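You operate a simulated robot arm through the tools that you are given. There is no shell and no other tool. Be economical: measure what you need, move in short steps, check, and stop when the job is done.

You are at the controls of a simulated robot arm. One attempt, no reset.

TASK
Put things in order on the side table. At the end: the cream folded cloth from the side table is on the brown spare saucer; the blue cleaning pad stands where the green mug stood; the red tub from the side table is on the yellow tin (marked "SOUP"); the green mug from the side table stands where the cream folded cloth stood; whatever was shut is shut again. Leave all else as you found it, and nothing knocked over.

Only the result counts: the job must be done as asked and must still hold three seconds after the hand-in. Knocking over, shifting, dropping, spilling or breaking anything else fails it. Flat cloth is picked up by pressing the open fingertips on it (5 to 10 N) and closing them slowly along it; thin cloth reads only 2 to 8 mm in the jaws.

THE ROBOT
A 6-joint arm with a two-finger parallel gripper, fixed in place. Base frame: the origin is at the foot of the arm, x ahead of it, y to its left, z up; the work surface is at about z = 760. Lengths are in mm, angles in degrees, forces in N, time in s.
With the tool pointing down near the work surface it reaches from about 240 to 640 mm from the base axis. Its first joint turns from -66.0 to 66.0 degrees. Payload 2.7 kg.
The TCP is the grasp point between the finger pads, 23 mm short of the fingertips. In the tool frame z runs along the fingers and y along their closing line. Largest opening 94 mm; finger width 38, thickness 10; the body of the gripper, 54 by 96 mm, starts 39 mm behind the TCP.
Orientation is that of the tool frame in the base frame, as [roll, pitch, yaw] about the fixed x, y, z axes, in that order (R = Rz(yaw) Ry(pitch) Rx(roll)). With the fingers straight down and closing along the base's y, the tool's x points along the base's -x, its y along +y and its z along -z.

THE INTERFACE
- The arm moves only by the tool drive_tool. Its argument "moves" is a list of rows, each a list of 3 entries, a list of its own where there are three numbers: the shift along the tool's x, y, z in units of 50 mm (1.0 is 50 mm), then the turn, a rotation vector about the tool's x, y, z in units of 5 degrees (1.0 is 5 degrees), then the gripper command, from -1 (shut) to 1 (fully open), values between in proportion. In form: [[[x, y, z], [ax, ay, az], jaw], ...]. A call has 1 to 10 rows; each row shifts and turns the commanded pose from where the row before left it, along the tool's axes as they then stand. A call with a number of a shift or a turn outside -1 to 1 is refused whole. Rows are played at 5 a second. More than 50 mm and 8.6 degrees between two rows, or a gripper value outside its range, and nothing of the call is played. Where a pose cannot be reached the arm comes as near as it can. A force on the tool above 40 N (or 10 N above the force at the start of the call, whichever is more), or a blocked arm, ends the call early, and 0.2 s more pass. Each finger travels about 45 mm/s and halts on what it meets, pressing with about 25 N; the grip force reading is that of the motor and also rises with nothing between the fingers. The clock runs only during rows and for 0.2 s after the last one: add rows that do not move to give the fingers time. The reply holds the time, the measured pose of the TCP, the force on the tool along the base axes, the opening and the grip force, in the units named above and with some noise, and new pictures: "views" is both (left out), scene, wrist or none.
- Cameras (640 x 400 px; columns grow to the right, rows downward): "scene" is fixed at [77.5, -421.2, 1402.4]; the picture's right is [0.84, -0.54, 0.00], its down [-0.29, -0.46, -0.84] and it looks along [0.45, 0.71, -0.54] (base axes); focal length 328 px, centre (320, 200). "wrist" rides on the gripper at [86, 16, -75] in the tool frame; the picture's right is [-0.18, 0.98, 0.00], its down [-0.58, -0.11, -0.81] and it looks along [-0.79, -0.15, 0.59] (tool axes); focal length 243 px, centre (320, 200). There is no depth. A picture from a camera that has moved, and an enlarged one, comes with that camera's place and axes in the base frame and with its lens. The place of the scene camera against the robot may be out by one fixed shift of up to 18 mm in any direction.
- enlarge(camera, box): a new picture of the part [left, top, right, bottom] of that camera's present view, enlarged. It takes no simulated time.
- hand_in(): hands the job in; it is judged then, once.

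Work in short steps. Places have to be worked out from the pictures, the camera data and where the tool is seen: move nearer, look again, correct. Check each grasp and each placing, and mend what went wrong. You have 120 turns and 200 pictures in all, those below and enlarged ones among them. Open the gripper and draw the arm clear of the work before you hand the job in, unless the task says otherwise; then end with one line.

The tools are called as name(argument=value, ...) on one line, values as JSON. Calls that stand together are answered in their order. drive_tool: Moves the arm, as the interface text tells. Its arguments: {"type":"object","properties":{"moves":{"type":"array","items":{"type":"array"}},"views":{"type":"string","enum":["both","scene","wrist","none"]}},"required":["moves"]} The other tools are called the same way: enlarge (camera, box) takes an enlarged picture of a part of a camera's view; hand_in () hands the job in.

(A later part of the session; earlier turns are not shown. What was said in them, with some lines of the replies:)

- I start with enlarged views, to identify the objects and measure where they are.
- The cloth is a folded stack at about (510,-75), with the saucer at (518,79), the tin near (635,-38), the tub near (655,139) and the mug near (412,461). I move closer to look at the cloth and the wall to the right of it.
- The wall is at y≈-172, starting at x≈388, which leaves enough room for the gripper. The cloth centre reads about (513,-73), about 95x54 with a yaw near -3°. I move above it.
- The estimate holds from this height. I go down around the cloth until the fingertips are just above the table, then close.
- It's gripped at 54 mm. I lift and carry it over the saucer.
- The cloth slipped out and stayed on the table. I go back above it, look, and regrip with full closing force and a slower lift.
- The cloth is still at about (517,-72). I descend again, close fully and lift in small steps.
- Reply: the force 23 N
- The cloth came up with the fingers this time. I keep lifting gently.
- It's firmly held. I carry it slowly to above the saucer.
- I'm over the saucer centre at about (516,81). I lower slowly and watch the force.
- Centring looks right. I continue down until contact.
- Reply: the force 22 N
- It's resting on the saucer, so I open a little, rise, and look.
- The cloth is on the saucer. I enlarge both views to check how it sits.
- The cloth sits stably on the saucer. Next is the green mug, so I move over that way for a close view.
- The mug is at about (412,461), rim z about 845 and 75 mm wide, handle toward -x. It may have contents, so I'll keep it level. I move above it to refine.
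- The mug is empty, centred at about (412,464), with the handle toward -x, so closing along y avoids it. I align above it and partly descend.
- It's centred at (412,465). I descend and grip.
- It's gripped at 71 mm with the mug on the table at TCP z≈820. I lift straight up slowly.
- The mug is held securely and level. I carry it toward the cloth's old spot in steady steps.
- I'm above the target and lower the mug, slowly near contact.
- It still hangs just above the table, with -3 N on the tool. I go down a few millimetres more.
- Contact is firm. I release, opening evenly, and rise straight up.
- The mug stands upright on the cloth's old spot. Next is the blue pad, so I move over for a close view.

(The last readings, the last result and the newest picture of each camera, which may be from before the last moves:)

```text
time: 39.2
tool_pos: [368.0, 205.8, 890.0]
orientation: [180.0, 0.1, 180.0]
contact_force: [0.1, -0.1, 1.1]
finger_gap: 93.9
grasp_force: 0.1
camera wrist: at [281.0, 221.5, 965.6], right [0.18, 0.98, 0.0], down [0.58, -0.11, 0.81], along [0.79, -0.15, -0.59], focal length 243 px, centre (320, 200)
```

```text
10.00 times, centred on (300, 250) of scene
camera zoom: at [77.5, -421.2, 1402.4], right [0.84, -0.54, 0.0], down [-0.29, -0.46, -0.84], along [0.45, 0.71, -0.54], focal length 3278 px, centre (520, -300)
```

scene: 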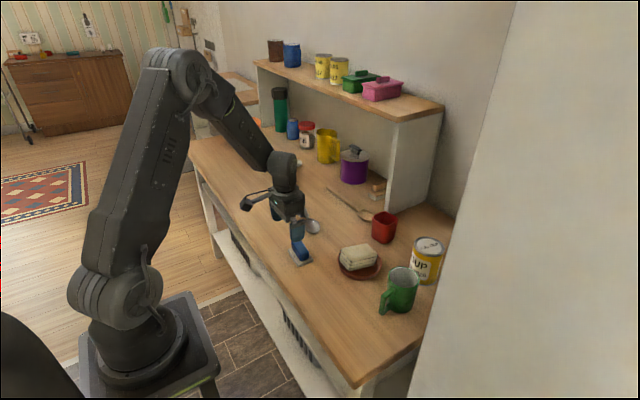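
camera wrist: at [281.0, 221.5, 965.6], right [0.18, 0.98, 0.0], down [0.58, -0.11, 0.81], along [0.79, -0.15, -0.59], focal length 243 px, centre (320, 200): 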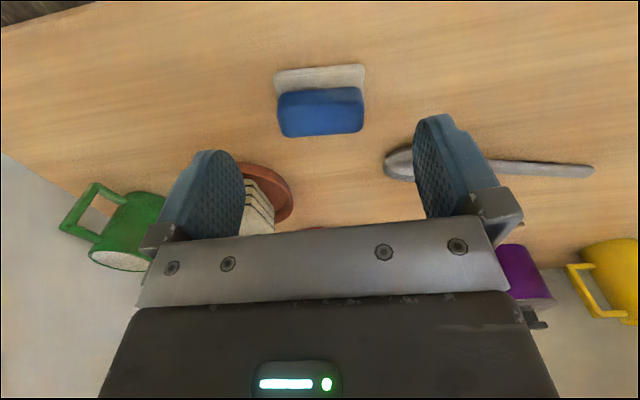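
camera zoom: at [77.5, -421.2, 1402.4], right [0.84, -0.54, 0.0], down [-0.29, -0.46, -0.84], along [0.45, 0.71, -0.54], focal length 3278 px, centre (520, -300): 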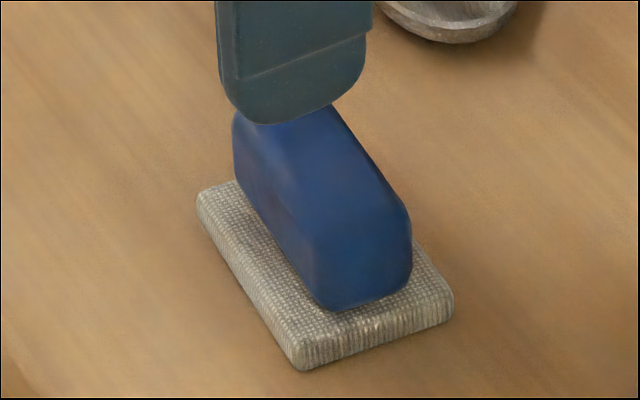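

The blue pad is one piece: a blue handle on a textile pad, with its long side along y. I move nearer to measure it before gripping.

drive_tool(moves=[[[-0.4, -0.1, 0.3], [0, 0, 0.5], 1], [[-0.2, 0, 0.3], [0, 0, 0.5], 1], [[0, 0, 0], [0, 0, 0], 1]])

enlarge(camera="wrist", box=[240, 0, 440, 130])

```text
time: 40.0
tool_pos: [399.0, 199.6, 862.1]
orientation: [-180.0, 0.1, 174.9]
contact_force: [0.3, 0.2, 0.0]
finger_gap: 94.0
grasp_force: 0.0
camera wrist: at [312.7, 223.1, 936.0], right [0.27, 0.96, 0.0], down [0.57, -0.16, 0.81], along [0.78, -0.22, -0.59], focal length 243 px, centre (320, 200)
```

scene: 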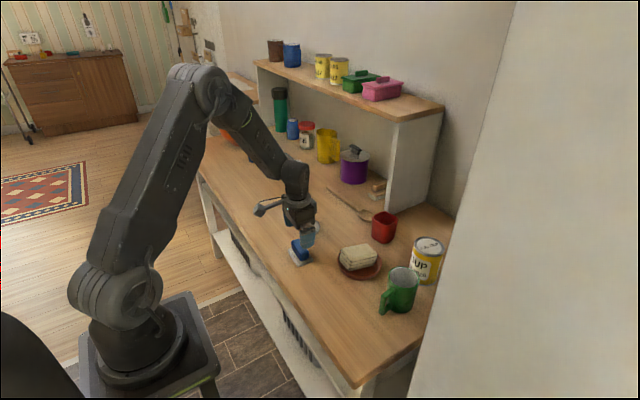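
wrist: 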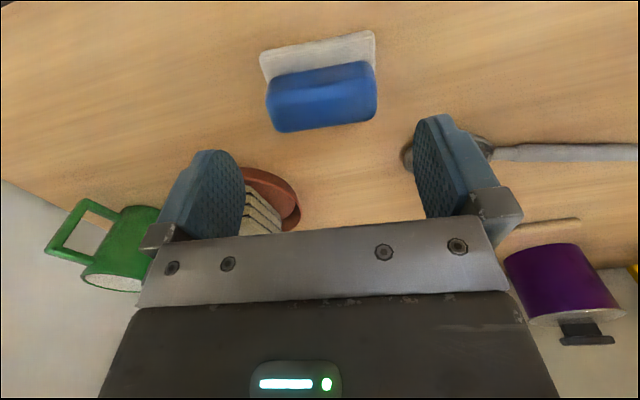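

```text
3.08 times, centred on (340, 65) of wrist
camera zoom: at [312.7, 223.1, 936.0], right [0.27, 0.96, 0.0], down [0.57, -0.16, 0.81], along [0.78, -0.22, -0.59], focal length 746 px, centre (258, 615)
```

zoom: 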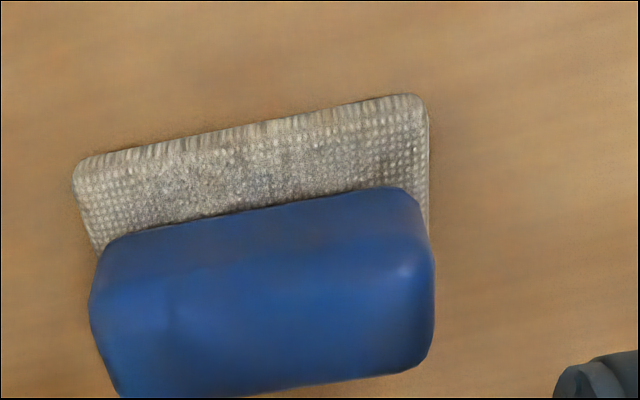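

The pad is centred at about (399,200), yaw about -5°, 73x49, with the handle about 68 long and its top near z 797. I descend and grip the handle by its ends, with the tips just above the textile.

drive_tool(moves=[[[0, 0, 0.5], [0, 0, 0], 1], [[0, 0, 0.5], [0, 0, 0], 1], [[0, 0, 0.32], [0, 0, 0], 1], [[0, 0, 0], [0, 0, 0], 1], [[0, 0, 0], [0, 0, 0], 0.7], [[0, 0, 0], [0, 0, 0], 0.4], [[0, 0, 0], [0, 0, 0], -0.5], [[0, 0, 0], [0, 0, 0], -1], [[0, 0, 0], [0, 0, 0], -1]])

```text
time: 42.0
tool_pos: [398.4, 199.7, 797.2]
orientation: [-180.0, 0.0, 175.0]
contact_force: [-0.1, -0.4, 0.0]
finger_gap: 69.4
grasp_force: 24.4
camera wrist: at [312.4, 222.8, 872.1], right [0.27, 0.96, 0.0], down [0.57, -0.16, 0.81], along [0.78, -0.22, -0.59], focal length 243 px, centre (320, 200)
```

scene: 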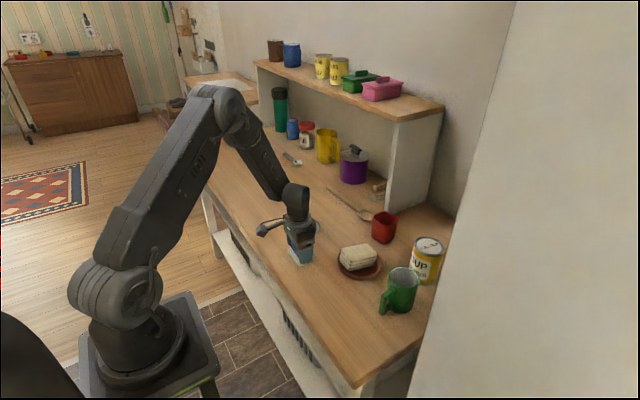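
wrist: 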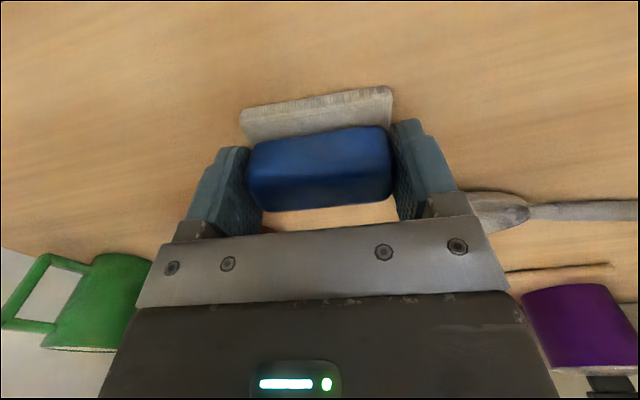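

It's gripped at 69 mm. I lift slowly and check.

drive_tool(moves=[[[0, 0, -0.1], [0, 0, 0], -1], [[0, 0, -0.1], [0, 0, 0], -1], [[0, 0, -0.2], [0, 0, 0], -1], [[0, 0, -0.3], [0, 0, 0], -1], [[0, 0, -0.3], [0, 0, 0], -1], [[0, 0, -0.3], [0, 0, 0], -1], [[0, 0, 0], [0, 0, 0], -1]])

```text
time: 43.6
tool_pos: [398.2, 198.8, 861.9]
orientation: [-179.9, 0.1, 175.1]
contact_force: [-1.3, 0.0, -1.1]
finger_gap: 69.0
grasp_force: 25.1
camera wrist: at [312.2, 222.6, 936.4], right [0.27, 0.96, 0.0], down [0.57, -0.16, 0.81], along [0.78, -0.22, -0.59], focal length 243 px, centre (320, 200)
```

scene: 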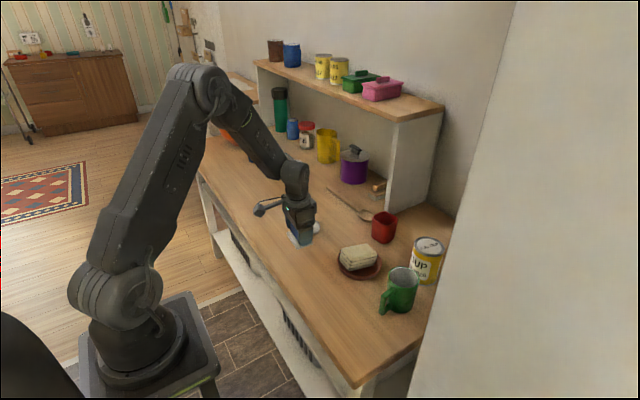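
wrist: 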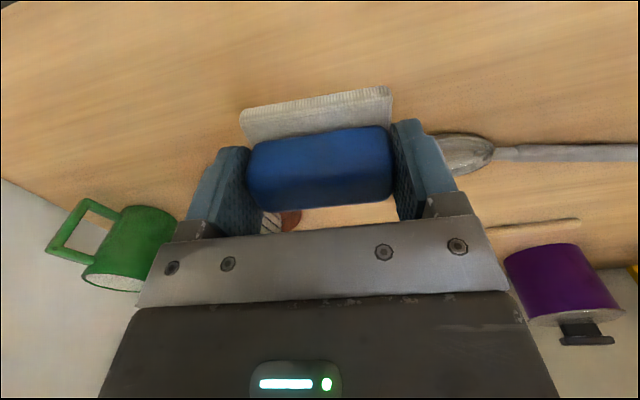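

The pad is held. I carry it to the mug's old place at (412.5,464.5).

drive_tool(moves=[[[0.018, 0.532, 0], [0, 0, 0], -1], [[0.018, 0.532, 0], [0, 0, 0], -1], [[0.018, 0.532, 0], [0, 0, 0], -1], [[0.018, 0.532, 0], [0, 0, 0], -1], [[0.018, 0.532, 0], [0, 0, 0], -1], [[0.018, 0.532, 0], [0, 0, 0], -1], [[0.018, 0.532, 0], [0, 0, 0], -1], [[0.018, 0.532, 0], [0, 0, 0], -1], [[0.018, 0.532, 0], [0, 0, 0], -1], [[0.018, 0.532, 0], [0, 0, 0], -1]], views="none")

drive_tool(moves=[[[0, 0, 0.3], [0, 0, 0], -1], [[0, 0, 0.3], [0, 0, 0], -1], [[0, 0, 0.3], [0, 0, 0], -1], [[0, 0, 0.2], [0, 0, 0], -1], [[0, 0, 0], [0, 0, 0], -1]])

```text
time: 45.8
tool_pos: [412.3, 466.2, 861.5]
orientation: [-180.0, 0.1, 175.0]
contact_force: [0.2, -0.1, -0.1]
finger_gap: 69.1
grasp_force: 24.8
```

```text
time: 47.0
tool_pos: [412.7, 466.3, 805.9]
orientation: [179.8, 0.1, 175.0]
contact_force: [0.4, -0.1, -0.7]
finger_gap: 69.4
grasp_force: 25.2
camera wrist: at [326.8, 488.7, 880.9], right [0.27, 0.96, 0.0], down [0.57, -0.16, 0.81], along [0.78, -0.22, -0.59], focal length 243 px, centre (320, 200)
```

scene: 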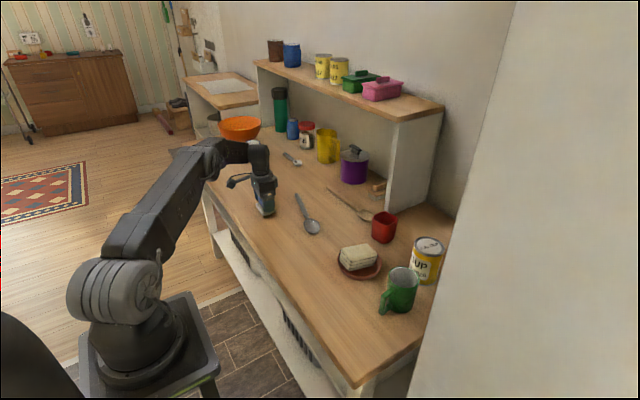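
wrist: 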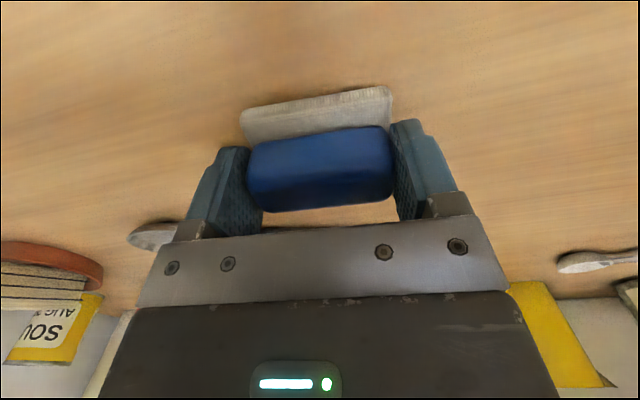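

I lower the last 9 mm or so to contact.

drive_tool(moves=[[[0, -0.02, 0.08], [0, 0, 0], -1], [[0, 0, 0.05], [0, 0, 0], -1], [[0, 0, 0.05], [0, 0, 0], -1], [[0, 0, 0.03], [0, 0, 0], -1], [[0, 0, 0], [0, 0, 0], -1]], views="none")

```text
time: 48.2
tool_pos: [412.7, 464.2, 796.1]
orientation: [179.9, 0.1, 175.0]
contact_force: [-2.8, -2.5, 11.9]
finger_gap: 69.3
grasp_force: 25.0
```

Contact at the expected height. I release and rise.

drive_tool(moves=[[[0, 0, 0], [0, 0, 0], 0.6], [[0, 0, 0], [0, 0, 0], 0.9], [[0, 0, 0], [0, 0, 0], 0.95], [[0, 0, -0.2], [0, 0, 0], 0.95], [[0, 0, -0.6], [0, 0, 0], 0.95], [[0, 0, -0.8], [0, 0, 0], 1], [[0.5, 0, -0.7], [0, 0, 0], 1], [[0, 0, -0.5], [0, 0, -1], 1], [[0, 0, 0], [0, 0, 0], 1]])

```text
time: 50.2
tool_pos: [386.1, 464.8, 936.1]
orientation: [-180.0, 0.1, -180.0]
contact_force: [0.2, -0.1, -0.1]
finger_gap: 94.1
grasp_force: 0.0
camera wrist: at [298.1, 481.2, 1011.2], right [0.18, 0.98, 0.0], down [0.58, -0.11, 0.81], along [0.79, -0.15, -0.59], focal length 243 px, centre (320, 200)
```

scene: 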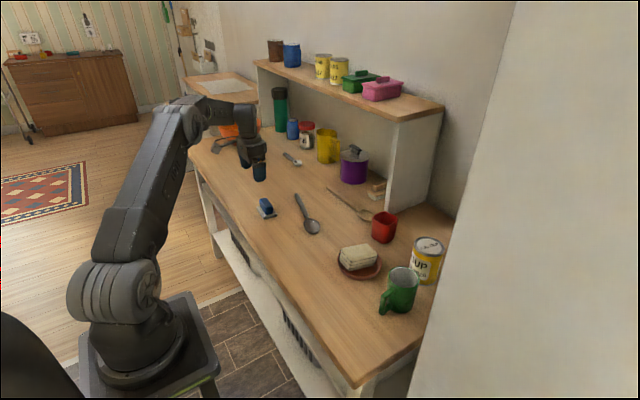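
wrist: 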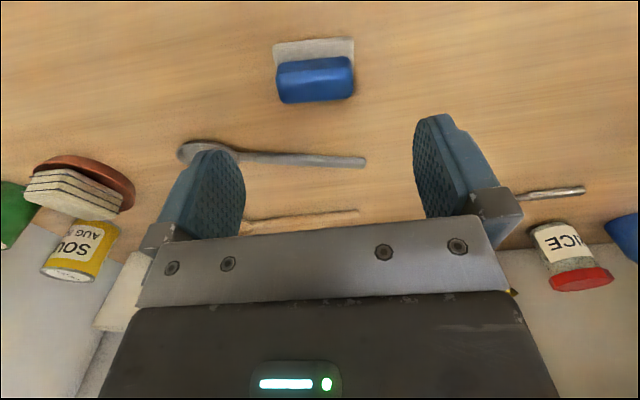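

The pad is placed. Now for the tub and tin, moving to a closer view.

drive_tool(moves=[[[-0.435, -0.8125, 0], [0, 0, 0], 1], [[-0.435, -0.8125, 0], [0, 0, 0], 1], [[-0.435, -0.8125, 0], [0, 0, 0], 1], [[-0.435, -0.8125, 0], [0, 0, 0], 1], [[-0.435, -0.8125, 0], [0, 0, 0], 1], [[-0.435, -0.8125, 0], [0, 0, 0], 1], [[-0.435, -0.8125, 0], [0, 0, 0], 1], [[-0.335, -0.8125, 0], [0, 0, 0], 1], [[0, 0, 0], [0, 0, 0], 1]])

```text
time: 52.2
tool_pos: [555.2, 139.2, 936.9]
orientation: [-180.0, 0.1, 180.0]
contact_force: [0.4, -0.3, -0.4]
finger_gap: 94.0
grasp_force: 0.2
camera wrist: at [467.9, 156.1, 1012.8], right [0.18, 0.98, 0.0], down [0.58, -0.11, 0.81], along [0.79, -0.15, -0.59], focal length 243 px, centre (320, 200)
```

scene: 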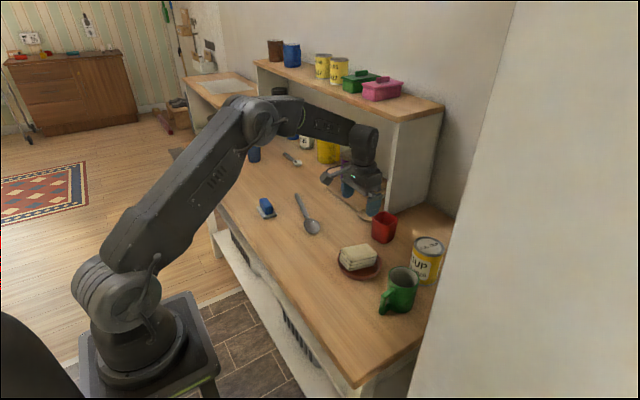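
wrist: 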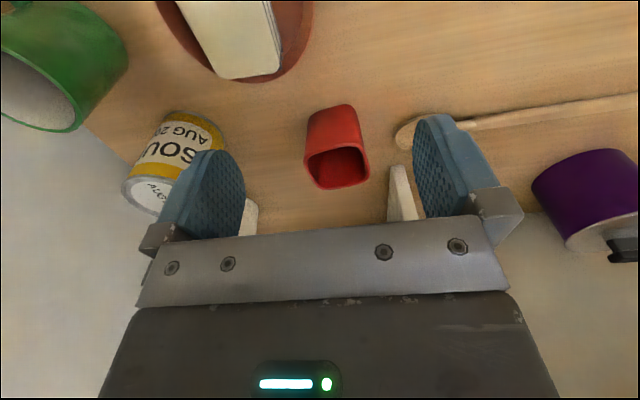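

The tub is centred at about (660,139), rim z about 830 and 60 mm wide, yaw about +8°. That is past vertical reach, so I yaw +8° and tilt the fingers 20° outward.

drive_tool(moves=[[[0, 0, 0], [0, 0, -0.8], 1], [[0, 0, 0], [0, 0, -0.8], 1], [[0, 0, 0], [0, -1, 0], 1], [[0, 0, 0], [0, -1, 0], 1], [[0, 0, 0], [0, -1, 0], 1], [[0, 0, 0], [0, -1, 0], 1], [[0, 0, 0], [0, 0, 0], 1]])

```text
time: 53.8
tool_pos: [555.6, 141.1, 935.9]
orientation: [-180.0, 20.2, -172.0]
contact_force: [0.9, -1.4, -0.3]
finger_gap: 94.2
grasp_force: 0.0
camera wrist: at [447.0, 142.2, 977.2], right [0.03, 1.0, 0.06], down [0.28, -0.07, 0.96], along [0.96, -0.01, -0.28], focal length 243 px, centre (320, 200)
```

scene: 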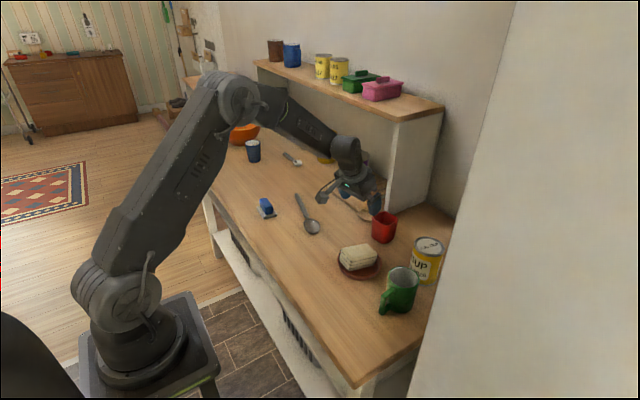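
wrist: 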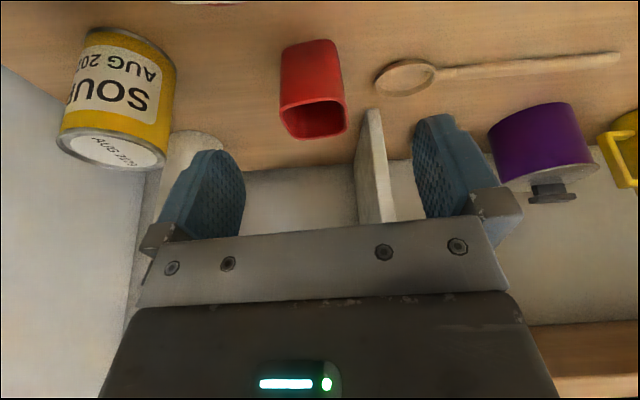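

This view gives the tub centre (658,140), rim z 832, and the tin centre (640,-41), top z about 860, diameter about 75. I approach above the tub and check reach.

drive_tool(moves=[[[-0.481, -0.093, 0.603], [0, 0, 0], 1], [[-0.481, -0.093, 0.603], [0, 0, 0], 1], [[-0.481, -0.093, 0.603], [0, 0, 0], 1], [[0, 0, 0], [0, 0, 0], 1]])

```text
time: 54.8
tool_pos: [659.0, 140.4, 875.6]
orientation: [179.9, 20.0, -172.1]
contact_force: [0.3, 0.4, 0.4]
finger_gap: 94.2
grasp_force: 0.0
camera wrist: at [548.8, 141.3, 916.5], right [0.03, 1.0, 0.06], down [0.28, -0.07, 0.96], along [0.96, -0.02, -0.28], focal length 243 px, centre (320, 200)
```

scene: 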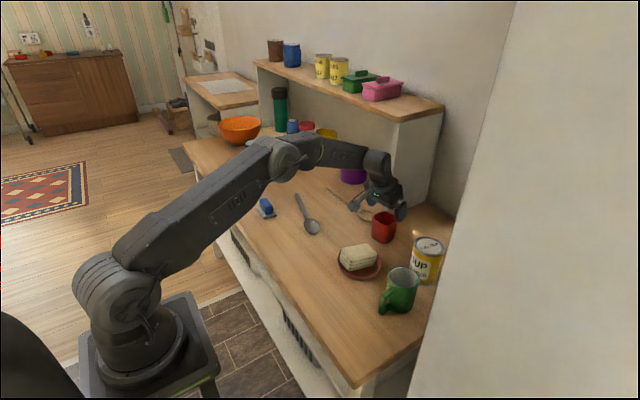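
wrist: 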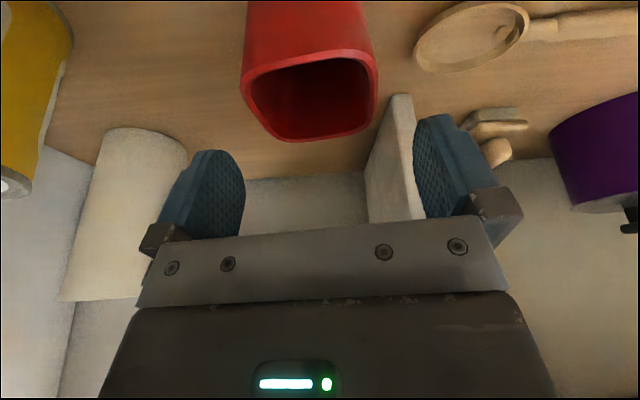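

Reach is fine and the tub is centred between the fingers. I descend vertically and close.

drive_tool(moves=[[[0.143, 0, 0.388], [0, 0, 0], 1], [[0.143, 0, 0.388], [0, 0, 0], 1], [[0.143, 0, 0.388], [0, 0, 0], 1], [[0, 0, 0], [0, 0, 0], 1], [[0, 0, 0], [0, 0, 0], 0.7], [[0, 0, 0], [0, 0, 0], 0.4], [[0, 0, 0], [0, 0, 0], 0.1], [[0, 0, 0], [0, 0, 0], -0.5], [[0, 0, 0], [0, 0, 0], -1]])

```text
time: 56.8
tool_pos: [656.4, 140.8, 815.0]
orientation: [180.0, 20.0, -171.9]
contact_force: [-0.4, -0.6, -0.1]
finger_gap: 65.2
grasp_force: 25.1
camera wrist: at [546.9, 142.1, 856.2], right [0.03, 1.0, 0.06], down [0.28, -0.07, 0.96], along [0.96, -0.02, -0.28], focal length 243 px, centre (320, 200)
```

scene: 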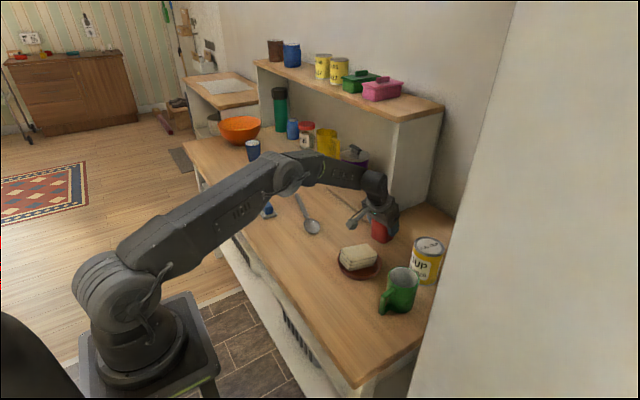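
wrist: 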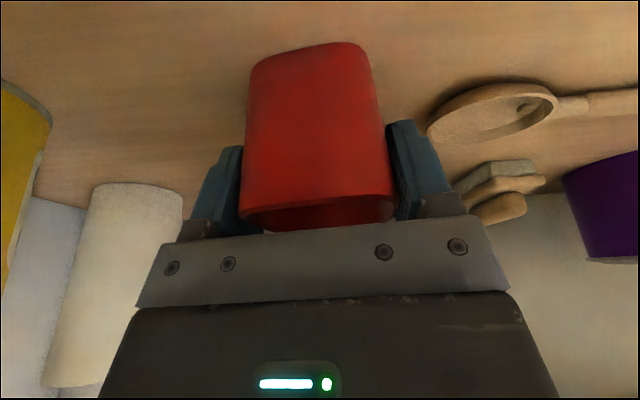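

The tub is gripped at 65 mm. I lift it straight up slowly.

drive_tool(moves=[[[-0.035, 0, -0.094], [0, 0, 0], -1], [[-0.07, 0, -0.188], [0, 0, 0], -1], [[-0.1, 0, -0.282], [0, 0, 0], -1], [[-0.1, 0, -0.282], [0, 0, 0], -1], [[-0.1, 0, -0.282], [0, 0, 0], -1], [[-0.1, 0, -0.282], [0, 0, 0], -1], [[-0.1, 0, -0.282], [0, 0, 0], -1], [[-0.1, 0, -0.282], [0, 0, 0], -1], [[-0.1, 0, -0.282], [0, 0, 0], -1], [[-0.1, 0, -0.282], [0, 0, 0], -1]])

```text
time: 59.0
tool_pos: [655.2, 139.3, 949.1]
orientation: [180.0, 20.0, -172.0]
contact_force: [0.0, 0.1, -1.9]
finger_gap: 65.2
grasp_force: 25.4
camera wrist: at [545.6, 140.6, 989.5], right [0.03, 1.0, 0.06], down [0.28, -0.07, 0.96], along [0.96, -0.01, -0.28], focal length 243 px, centre (320, 200)
```

scene: 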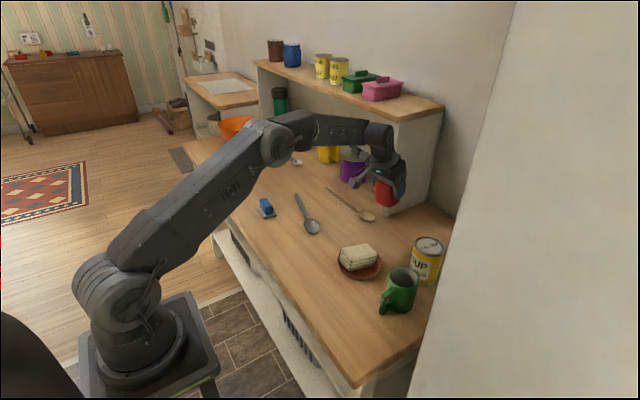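
wrist: 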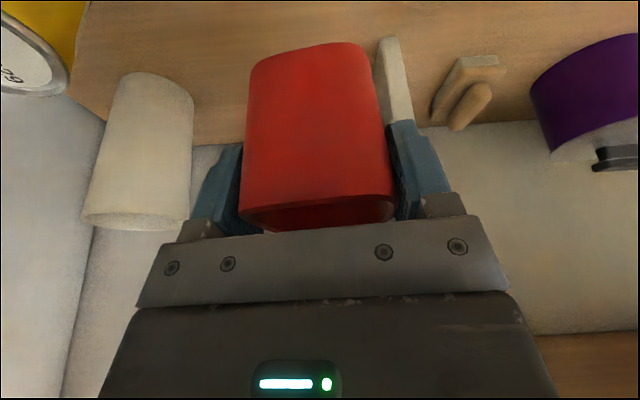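

The tub is held. I move partway toward the tin and measure it again.

drive_tool(moves=[[[0.125, -0.41, -0.046], [0, 0, 0], -1], [[0.125, -0.41, -0.046], [0, 0, 0], -1], [[0.125, -0.41, -0.046], [0, 0, 0], -1], [[0.125, -0.41, -0.046], [0, 0, 0], -1], [[0, 0, 0], [0, 0, 0], -1]])

enlarge(camera="wrist", box=[0, 0, 250, 156])

enlarge(camera="scene", box=[390, 220, 460, 300])

```text
time: 60.2
tool_pos: [640.3, 54.9, 949.5]
orientation: [-179.9, 20.1, -172.0]
contact_force: [-0.3, 0.0, -1.0]
finger_gap: 65.2
grasp_force: 24.9
camera wrist: at [531.7, 56.2, 990.0], right [0.03, 1.0, 0.06], down [0.28, -0.07, 0.96], along [0.96, -0.01, -0.28], focal length 243 px, centre (320, 200)
```

scene: 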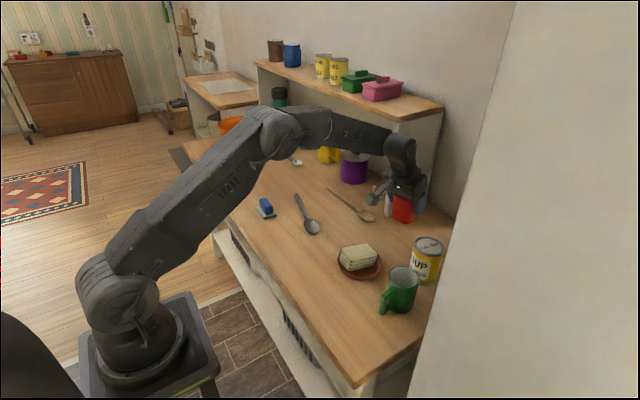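
wrist: 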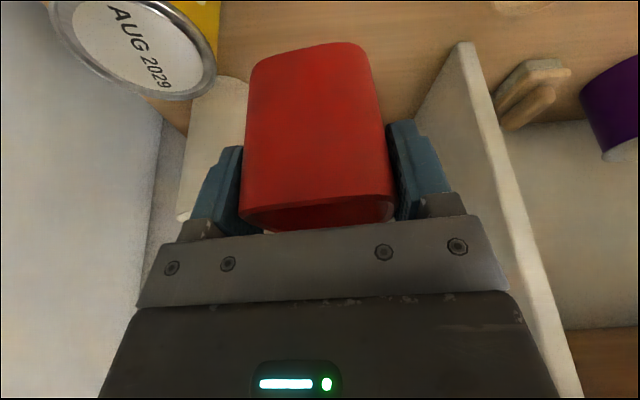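

```text
2.56 times, centred on (125, 78) of wrist
camera zoom: at [531.7, 56.2, 990.0], right [0.03, 1.0, 0.06], down [0.28, -0.07, 0.96], along [0.96, -0.01, -0.28], focal length 621 px, centre (819, 512)
```

zoom: 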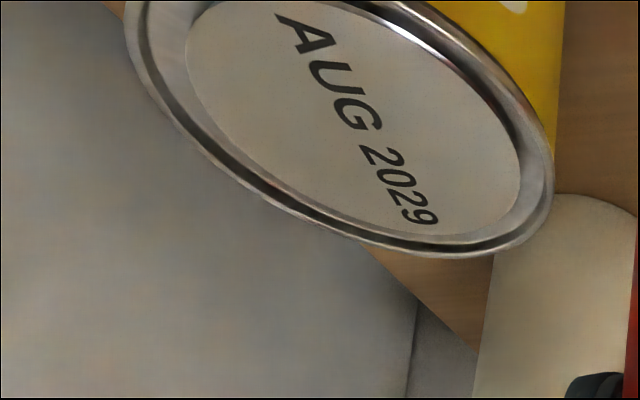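

```text
5.00 times, centred on (425, 260) of scene
camera zoom: at [77.5, -421.2, 1402.4], right [0.84, -0.54, 0.0], down [-0.29, -0.46, -0.84], along [0.45, 0.71, -0.54], focal length 1639 px, centre (-205, -100)
```

zoom: 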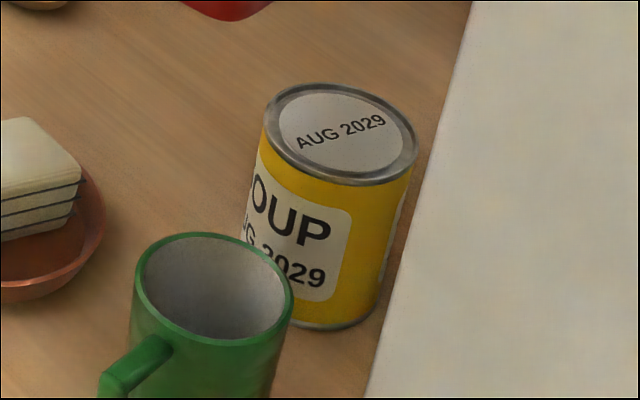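

The tin top is at about (634.5,-42), z about 862. The tub bottom sits 55 mm below the TCP. I move directly above the tin.

drive_tool(moves=[[[0.08, -0.38, -0.03], [0, 0, 0], -1], [[0.08, -0.38, -0.03], [0, 0, 0], -1], [[0.08, -0.38, -0.03], [0, 0, 0], -1], [[0.08, -0.38, -0.03], [0, 0, 0], -1], [[0.08, -0.38, -0.03], [0, 0, 0], -1], [[0, 0, 0], [0, 0, 0], -1]])

enlarge(camera="scene", box=[380, 180, 470, 300])

enlarge(camera="wrist", box=[200, 0, 420, 138])

```text
time: 61.6
tool_pos: [632.3, -41.2, 947.6]
orientation: [-180.0, 20.0, -172.0]
contact_force: [0.4, 0.8, -0.4]
finger_gap: 65.2
grasp_force: 24.8
camera wrist: at [523.8, -39.4, 989.4], right [0.03, 1.0, 0.06], down [0.28, -0.07, 0.96], along [0.96, -0.02, -0.28], focal length 243 px, centre (320, 200)
```

scene: 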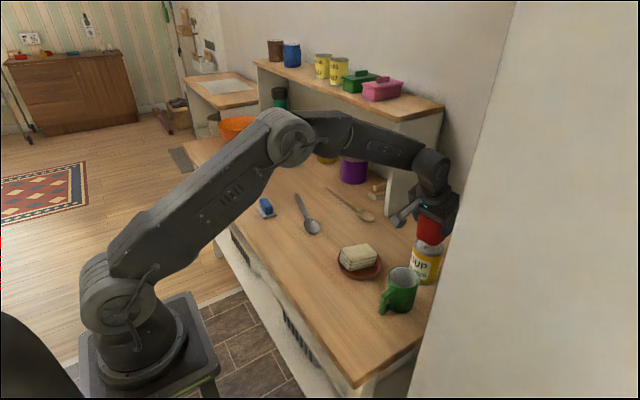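
wrist: 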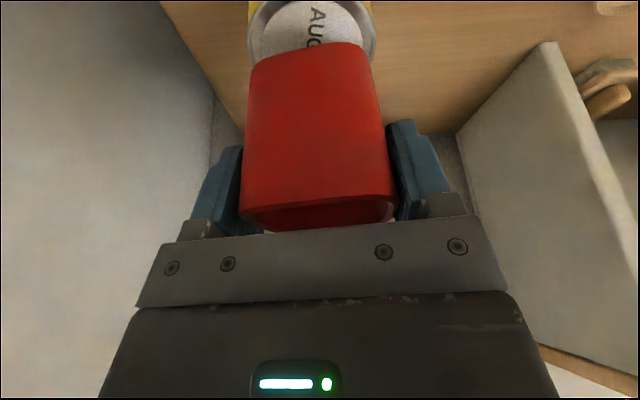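

```text
3.33 times, centred on (425, 240) of scene
camera zoom: at [77.5, -421.2, 1402.4], right [0.84, -0.54, 0.0], down [-0.29, -0.46, -0.84], along [0.45, 0.71, -0.54], focal length 1092 px, centre (-30, 67)
```

zoom: 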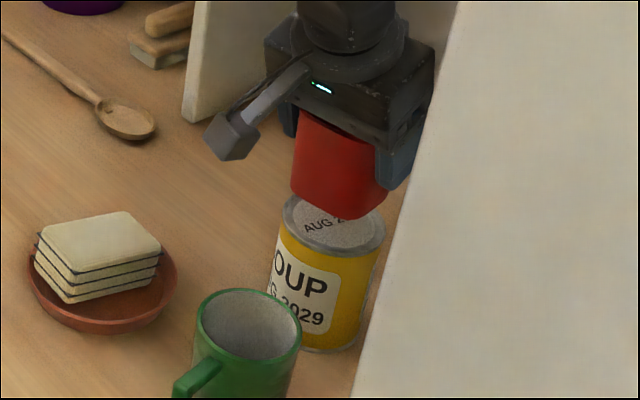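

```text
2.90 times, centred on (310, 69) of wrist
camera zoom: at [523.8, -39.4, 989.4], right [0.03, 1.0, 0.06], down [0.28, -0.07, 0.96], along [0.96, -0.02, -0.28], focal length 703 px, centre (349, 580)
```

zoom: 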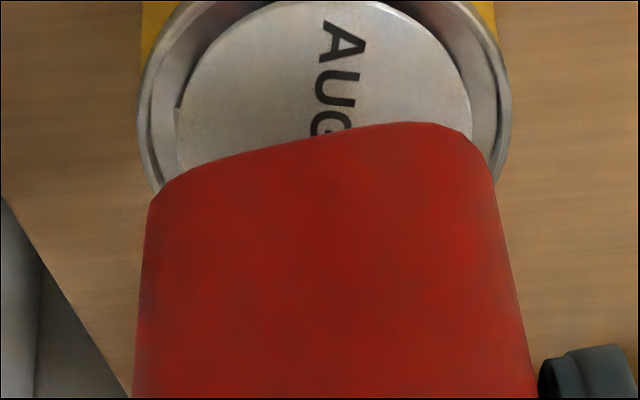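

It's aligned to within a few millimetres; I shift 2 mm toward -x and lower to just above the lid.

drive_tool(moves=[[[0.105, 0, 0.228], [0, 0, 0], -1], [[0.105, 0, 0.228], [0, 0, 0], -1], [[0, 0, 0], [0, 0, 0], -1]], views="none")

enlarge(camera="scene", box=[390, 200, 460, 290])

enlarge(camera="wrist", box=[200, 0, 420, 138])

```text
time: 62.4
tool_pos: [630.4, -39.6, 925.1]
orientation: [-180.0, 20.1, -172.0]
contact_force: [0.4, 0.3, -0.4]
finger_gap: 65.3
grasp_force: 25.0
```

```text
4.44 times, centred on (425, 245) of scene
camera zoom: at [77.5, -421.2, 1402.4], right [0.84, -0.54, 0.0], down [-0.29, -0.46, -0.84], along [0.45, 0.71, -0.54], focal length 1457 px, centre (-147, 0)
```

zoom: 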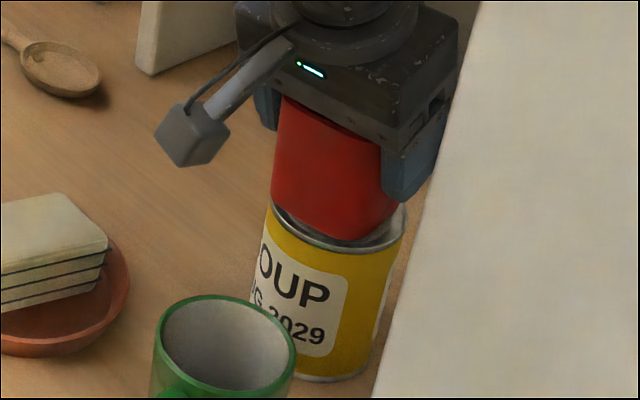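

```text
2.90 times, centred on (310, 69) of wrist
camera zoom: at [521.2, -39.4, 965.4], right [0.03, 1.0, 0.06], down [0.28, -0.07, 0.96], along [0.96, -0.02, -0.28], focal length 703 px, centre (349, 580)
```

zoom: 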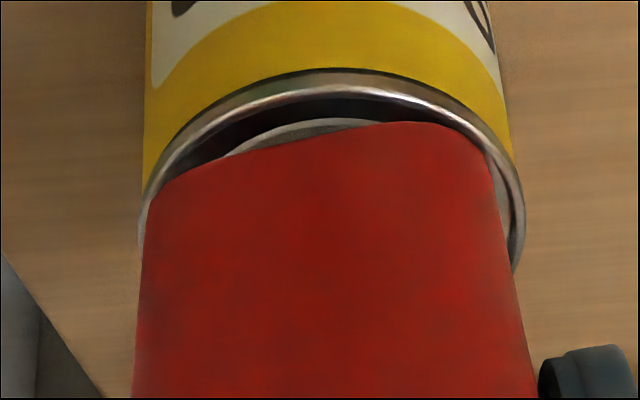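

The tub needs about 4 mm further +x and 2 mm +y. I nudge it, then lower carefully to contact.

drive_tool(moves=[[[-0.08, 0.03, 0.03], [0, 0, 0], -1], [[0, 0, 0], [0, 0, 0], -1], [[0.021, 0, 0.056], [0, 0, 0], -1], [[0.014, 0, 0.038], [0, 0, 0], -1], [[0, 0, 0], [0, 0, 0], -1]], views="none")

enlarge(camera="wrist", box=[200, 0, 420, 138])

```text
time: 63.6
tool_pos: [633.2, -39.6, 921.1]
orientation: [-180.0, 20.1, -171.9]
contact_force: [-1.6, 0.1, 3.1]
finger_gap: 65.7
grasp_force: 25.1
```

```text
2.90 times, centred on (310, 69) of wrist
camera zoom: at [525.3, -37.7, 961.1], right [0.03, 1.0, 0.06], down [0.28, -0.07, 0.96], along [0.96, -0.02, -0.28], focal length 703 px, centre (349, 580)
```

zoom: 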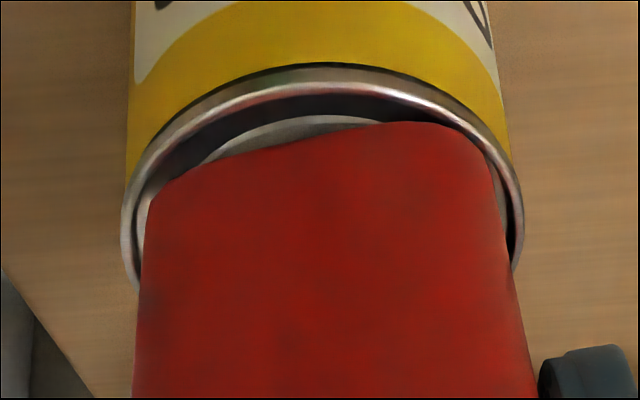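

First touch is showing at 3 N. I lower in 1 mm steps.

drive_tool(moves=[[[0.007, 0, 0.019], [0, 0, 0], -1], [[0.007, 0, 0.019], [0, 0, 0], -1], [[0, 0, 0], [0, 0, 0], -1]], views="none")

```text
time: 64.4
tool_pos: [635.8, -38.7, 920.6]
orientation: [-180.0, 20.4, -171.9]
contact_force: [-3.6, -0.3, 17.7]
finger_gap: 65.2
grasp_force: 24.9
```

Contact is firm at 18 N. I check the view before releasing.

enlarge(camera="scene", box=[390, 200, 460, 290])

enlarge(camera="wrist", box=[200, 0, 420, 138])

```text
4.44 times, centred on (425, 245) of scene
camera zoom: at [77.0, -421.2, 1402.5], right [0.84, -0.54, 0.0], down [-0.29, -0.46, -0.84], along [0.45, 0.71, -0.54], focal length 1457 px, centre (-147, 0)
```

zoom: 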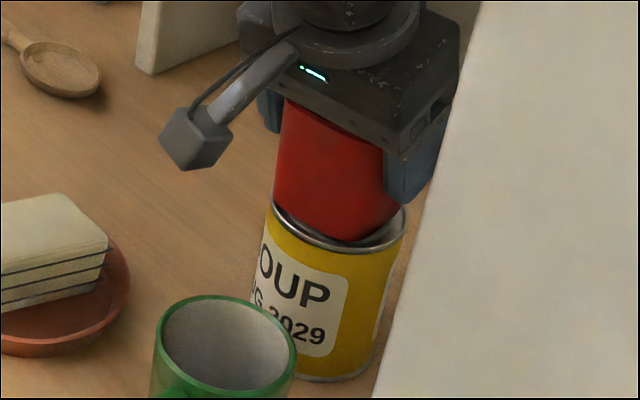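

```text
2.90 times, centred on (310, 69) of wrist
camera zoom: at [525.7, -37.8, 960.4], right [0.03, 1.0, 0.06], down [0.28, -0.07, 0.96], along [0.96, -0.01, -0.28], focal length 703 px, centre (349, 580)
```

zoom: 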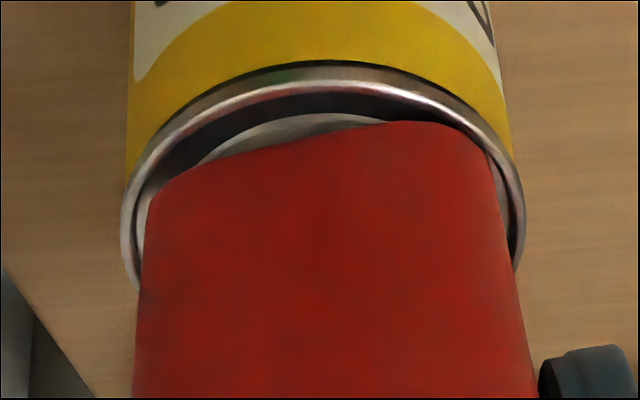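

The tub sits centrally on the rim. I release gradually and retract along the finger axis.

drive_tool(moves=[[[0, 0, -0.02], [0, 0, 0], 0.36], [[0, 0, 0], [0, 0, 0], 0.45], [[0, 0, 0], [0, 0, 0], 0.55], [[0, 0, 0], [0, 0, 0], 0.7], [[0, 0, 0], [0, 0, 0], 0.9], [[0, 0, 0], [0, 0, 0], 0.9], [[0, 0, -0.2], [0, 0, 0], 0.9], [[0, 0, -0.4], [0, 0, 0], 0.9], [[0, 0, -0.6], [0, 0, 0], 0.9], [[0, 0, -0.6], [0, 0, 0], 0.9]])

```text
time: 66.6
tool_pos: [604.2, -45.0, 1003.2]
orientation: [-180.0, 20.2, -172.0]
contact_force: [0.4, -0.5, 0.1]
finger_gap: 89.3
grasp_force: 0.0
camera wrist: at [495.0, -42.5, 1044.6], right [0.03, 1.0, 0.06], down [0.28, -0.07, 0.96], along [0.96, -0.02, -0.28], focal length 243 px, centre (320, 200)
```

scene: 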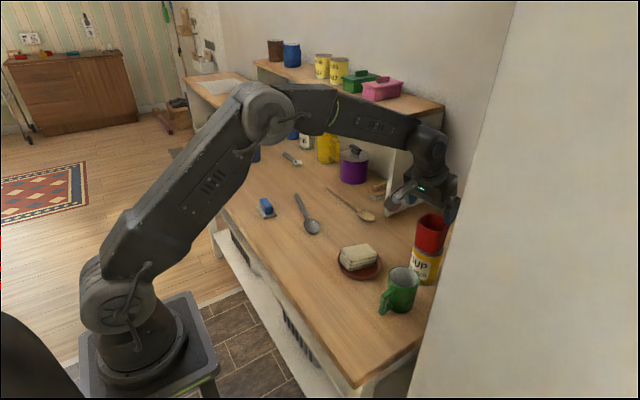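
wrist: 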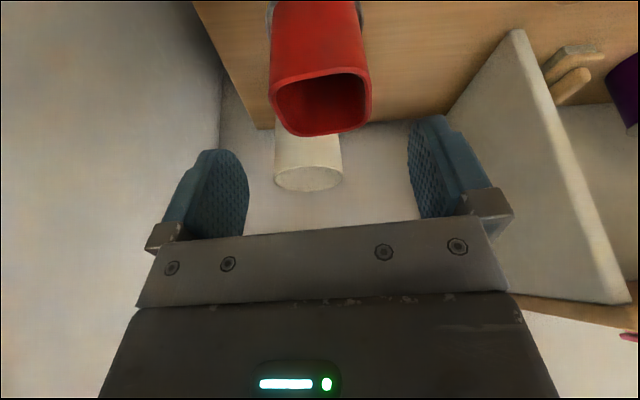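

The tub stands on the tin. I back the arm away and untilt for a final check.

drive_tool(moves=[[[0.6, 0, -0.5], [0, 0, 0], 1], [[0.6, 0, -0.5], [0, 0, 0], 1], [[0.6, 0.3, -0.5], [0, 1, 0], 1], [[0.6, 0.3, -0.5], [0, 1, 0], 1], [[0.6, 0.4, -0.4], [0, 1, 0], 1], [[0.6, 0.4, -0.3], [0, 1, 0], 1], [[0.5, 0.5, -0.3], [0, 0, 0], 1], [[0, 0.6, 0], [0, 0, 0], 1], [[0, 0, 0], [0, 0, 0], 1]])

enlarge(camera="scene", box=[330, 190, 470, 330])

enlarge(camera="scene", box=[220, 140, 400, 270])

```text
time: 68.6
tool_pos: [352.8, 50.0, 1099.6]
orientation: [-180.0, 0.2, -171.9]
contact_force: [-0.4, -0.4, 0.8]
finger_gap: 93.9
grasp_force: 0.1
camera wrist: at [263.3, 54.1, 1175.0], right [0.05, 1.0, 0.0], down [0.59, -0.03, 0.81], along [0.81, -0.04, -0.59], focal length 243 px, centre (320, 200)
```

scene: 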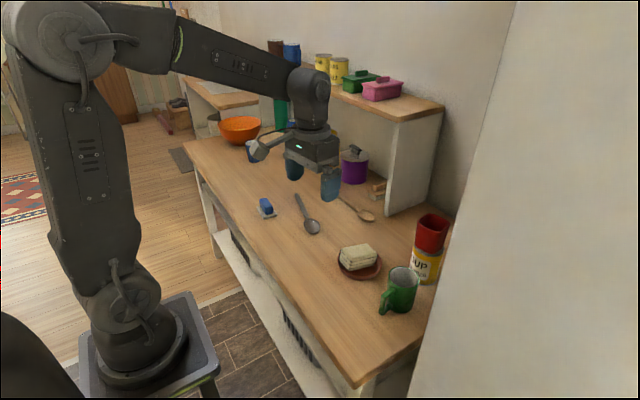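
wrist: 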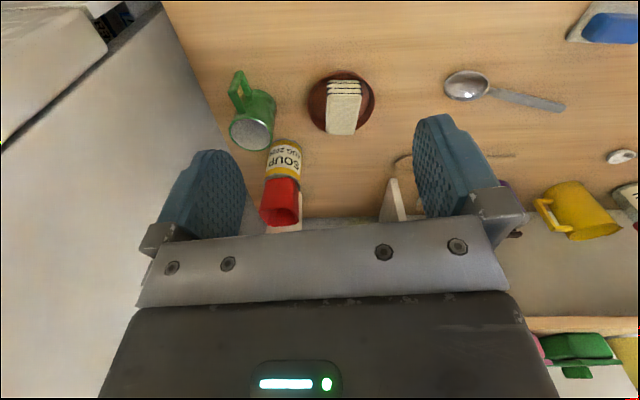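

```text
2.86 times, centred on (400, 260) of scene
camera zoom: at [77.5, -421.2, 1402.4], right [0.84, -0.54, 0.0], down [-0.29, -0.46, -0.84], along [0.45, 0.71, -0.54], focal length 936 px, centre (91, 29)
```

zoom: 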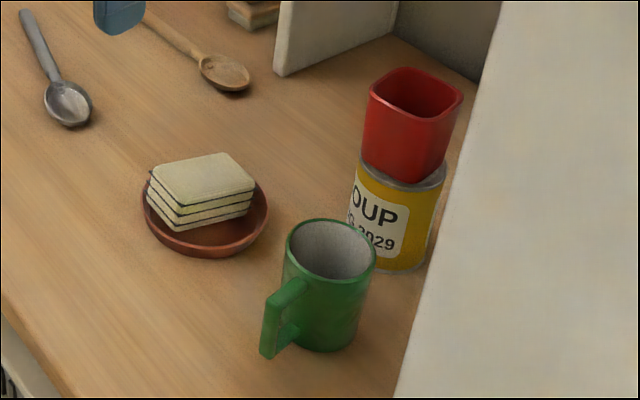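

```text
3.08 times, centred on (310, 205) of scene
camera zoom: at [77.5, -421.2, 1402.4], right [0.84, -0.54, 0.0], down [-0.29, -0.46, -0.84], along [0.45, 0.71, -0.54], focal length 1008 px, centre (351, 185)
```

zoom: 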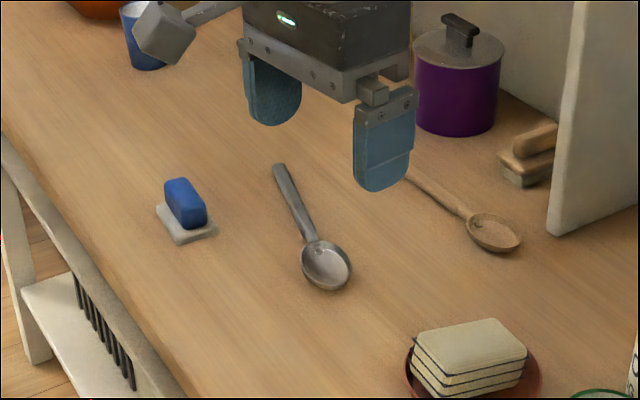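

All four items are in place. The saucer, tin, spoons and pot look unmoved, nothing was opened, and the arm is clear with the gripper open. I hand in.

hand_in()

```text
The job is handed in.
```

I handed the job in with all four moves done: the cloth is on the saucer, the mug is where the cloth was, the pad is where the mug was, and the tub is on the SOUP tin. The cloth slipped on the first lift and stayed within a few millimetres of its spot; the second grip held. In the final pictures nothing else was shifted or knocked over.
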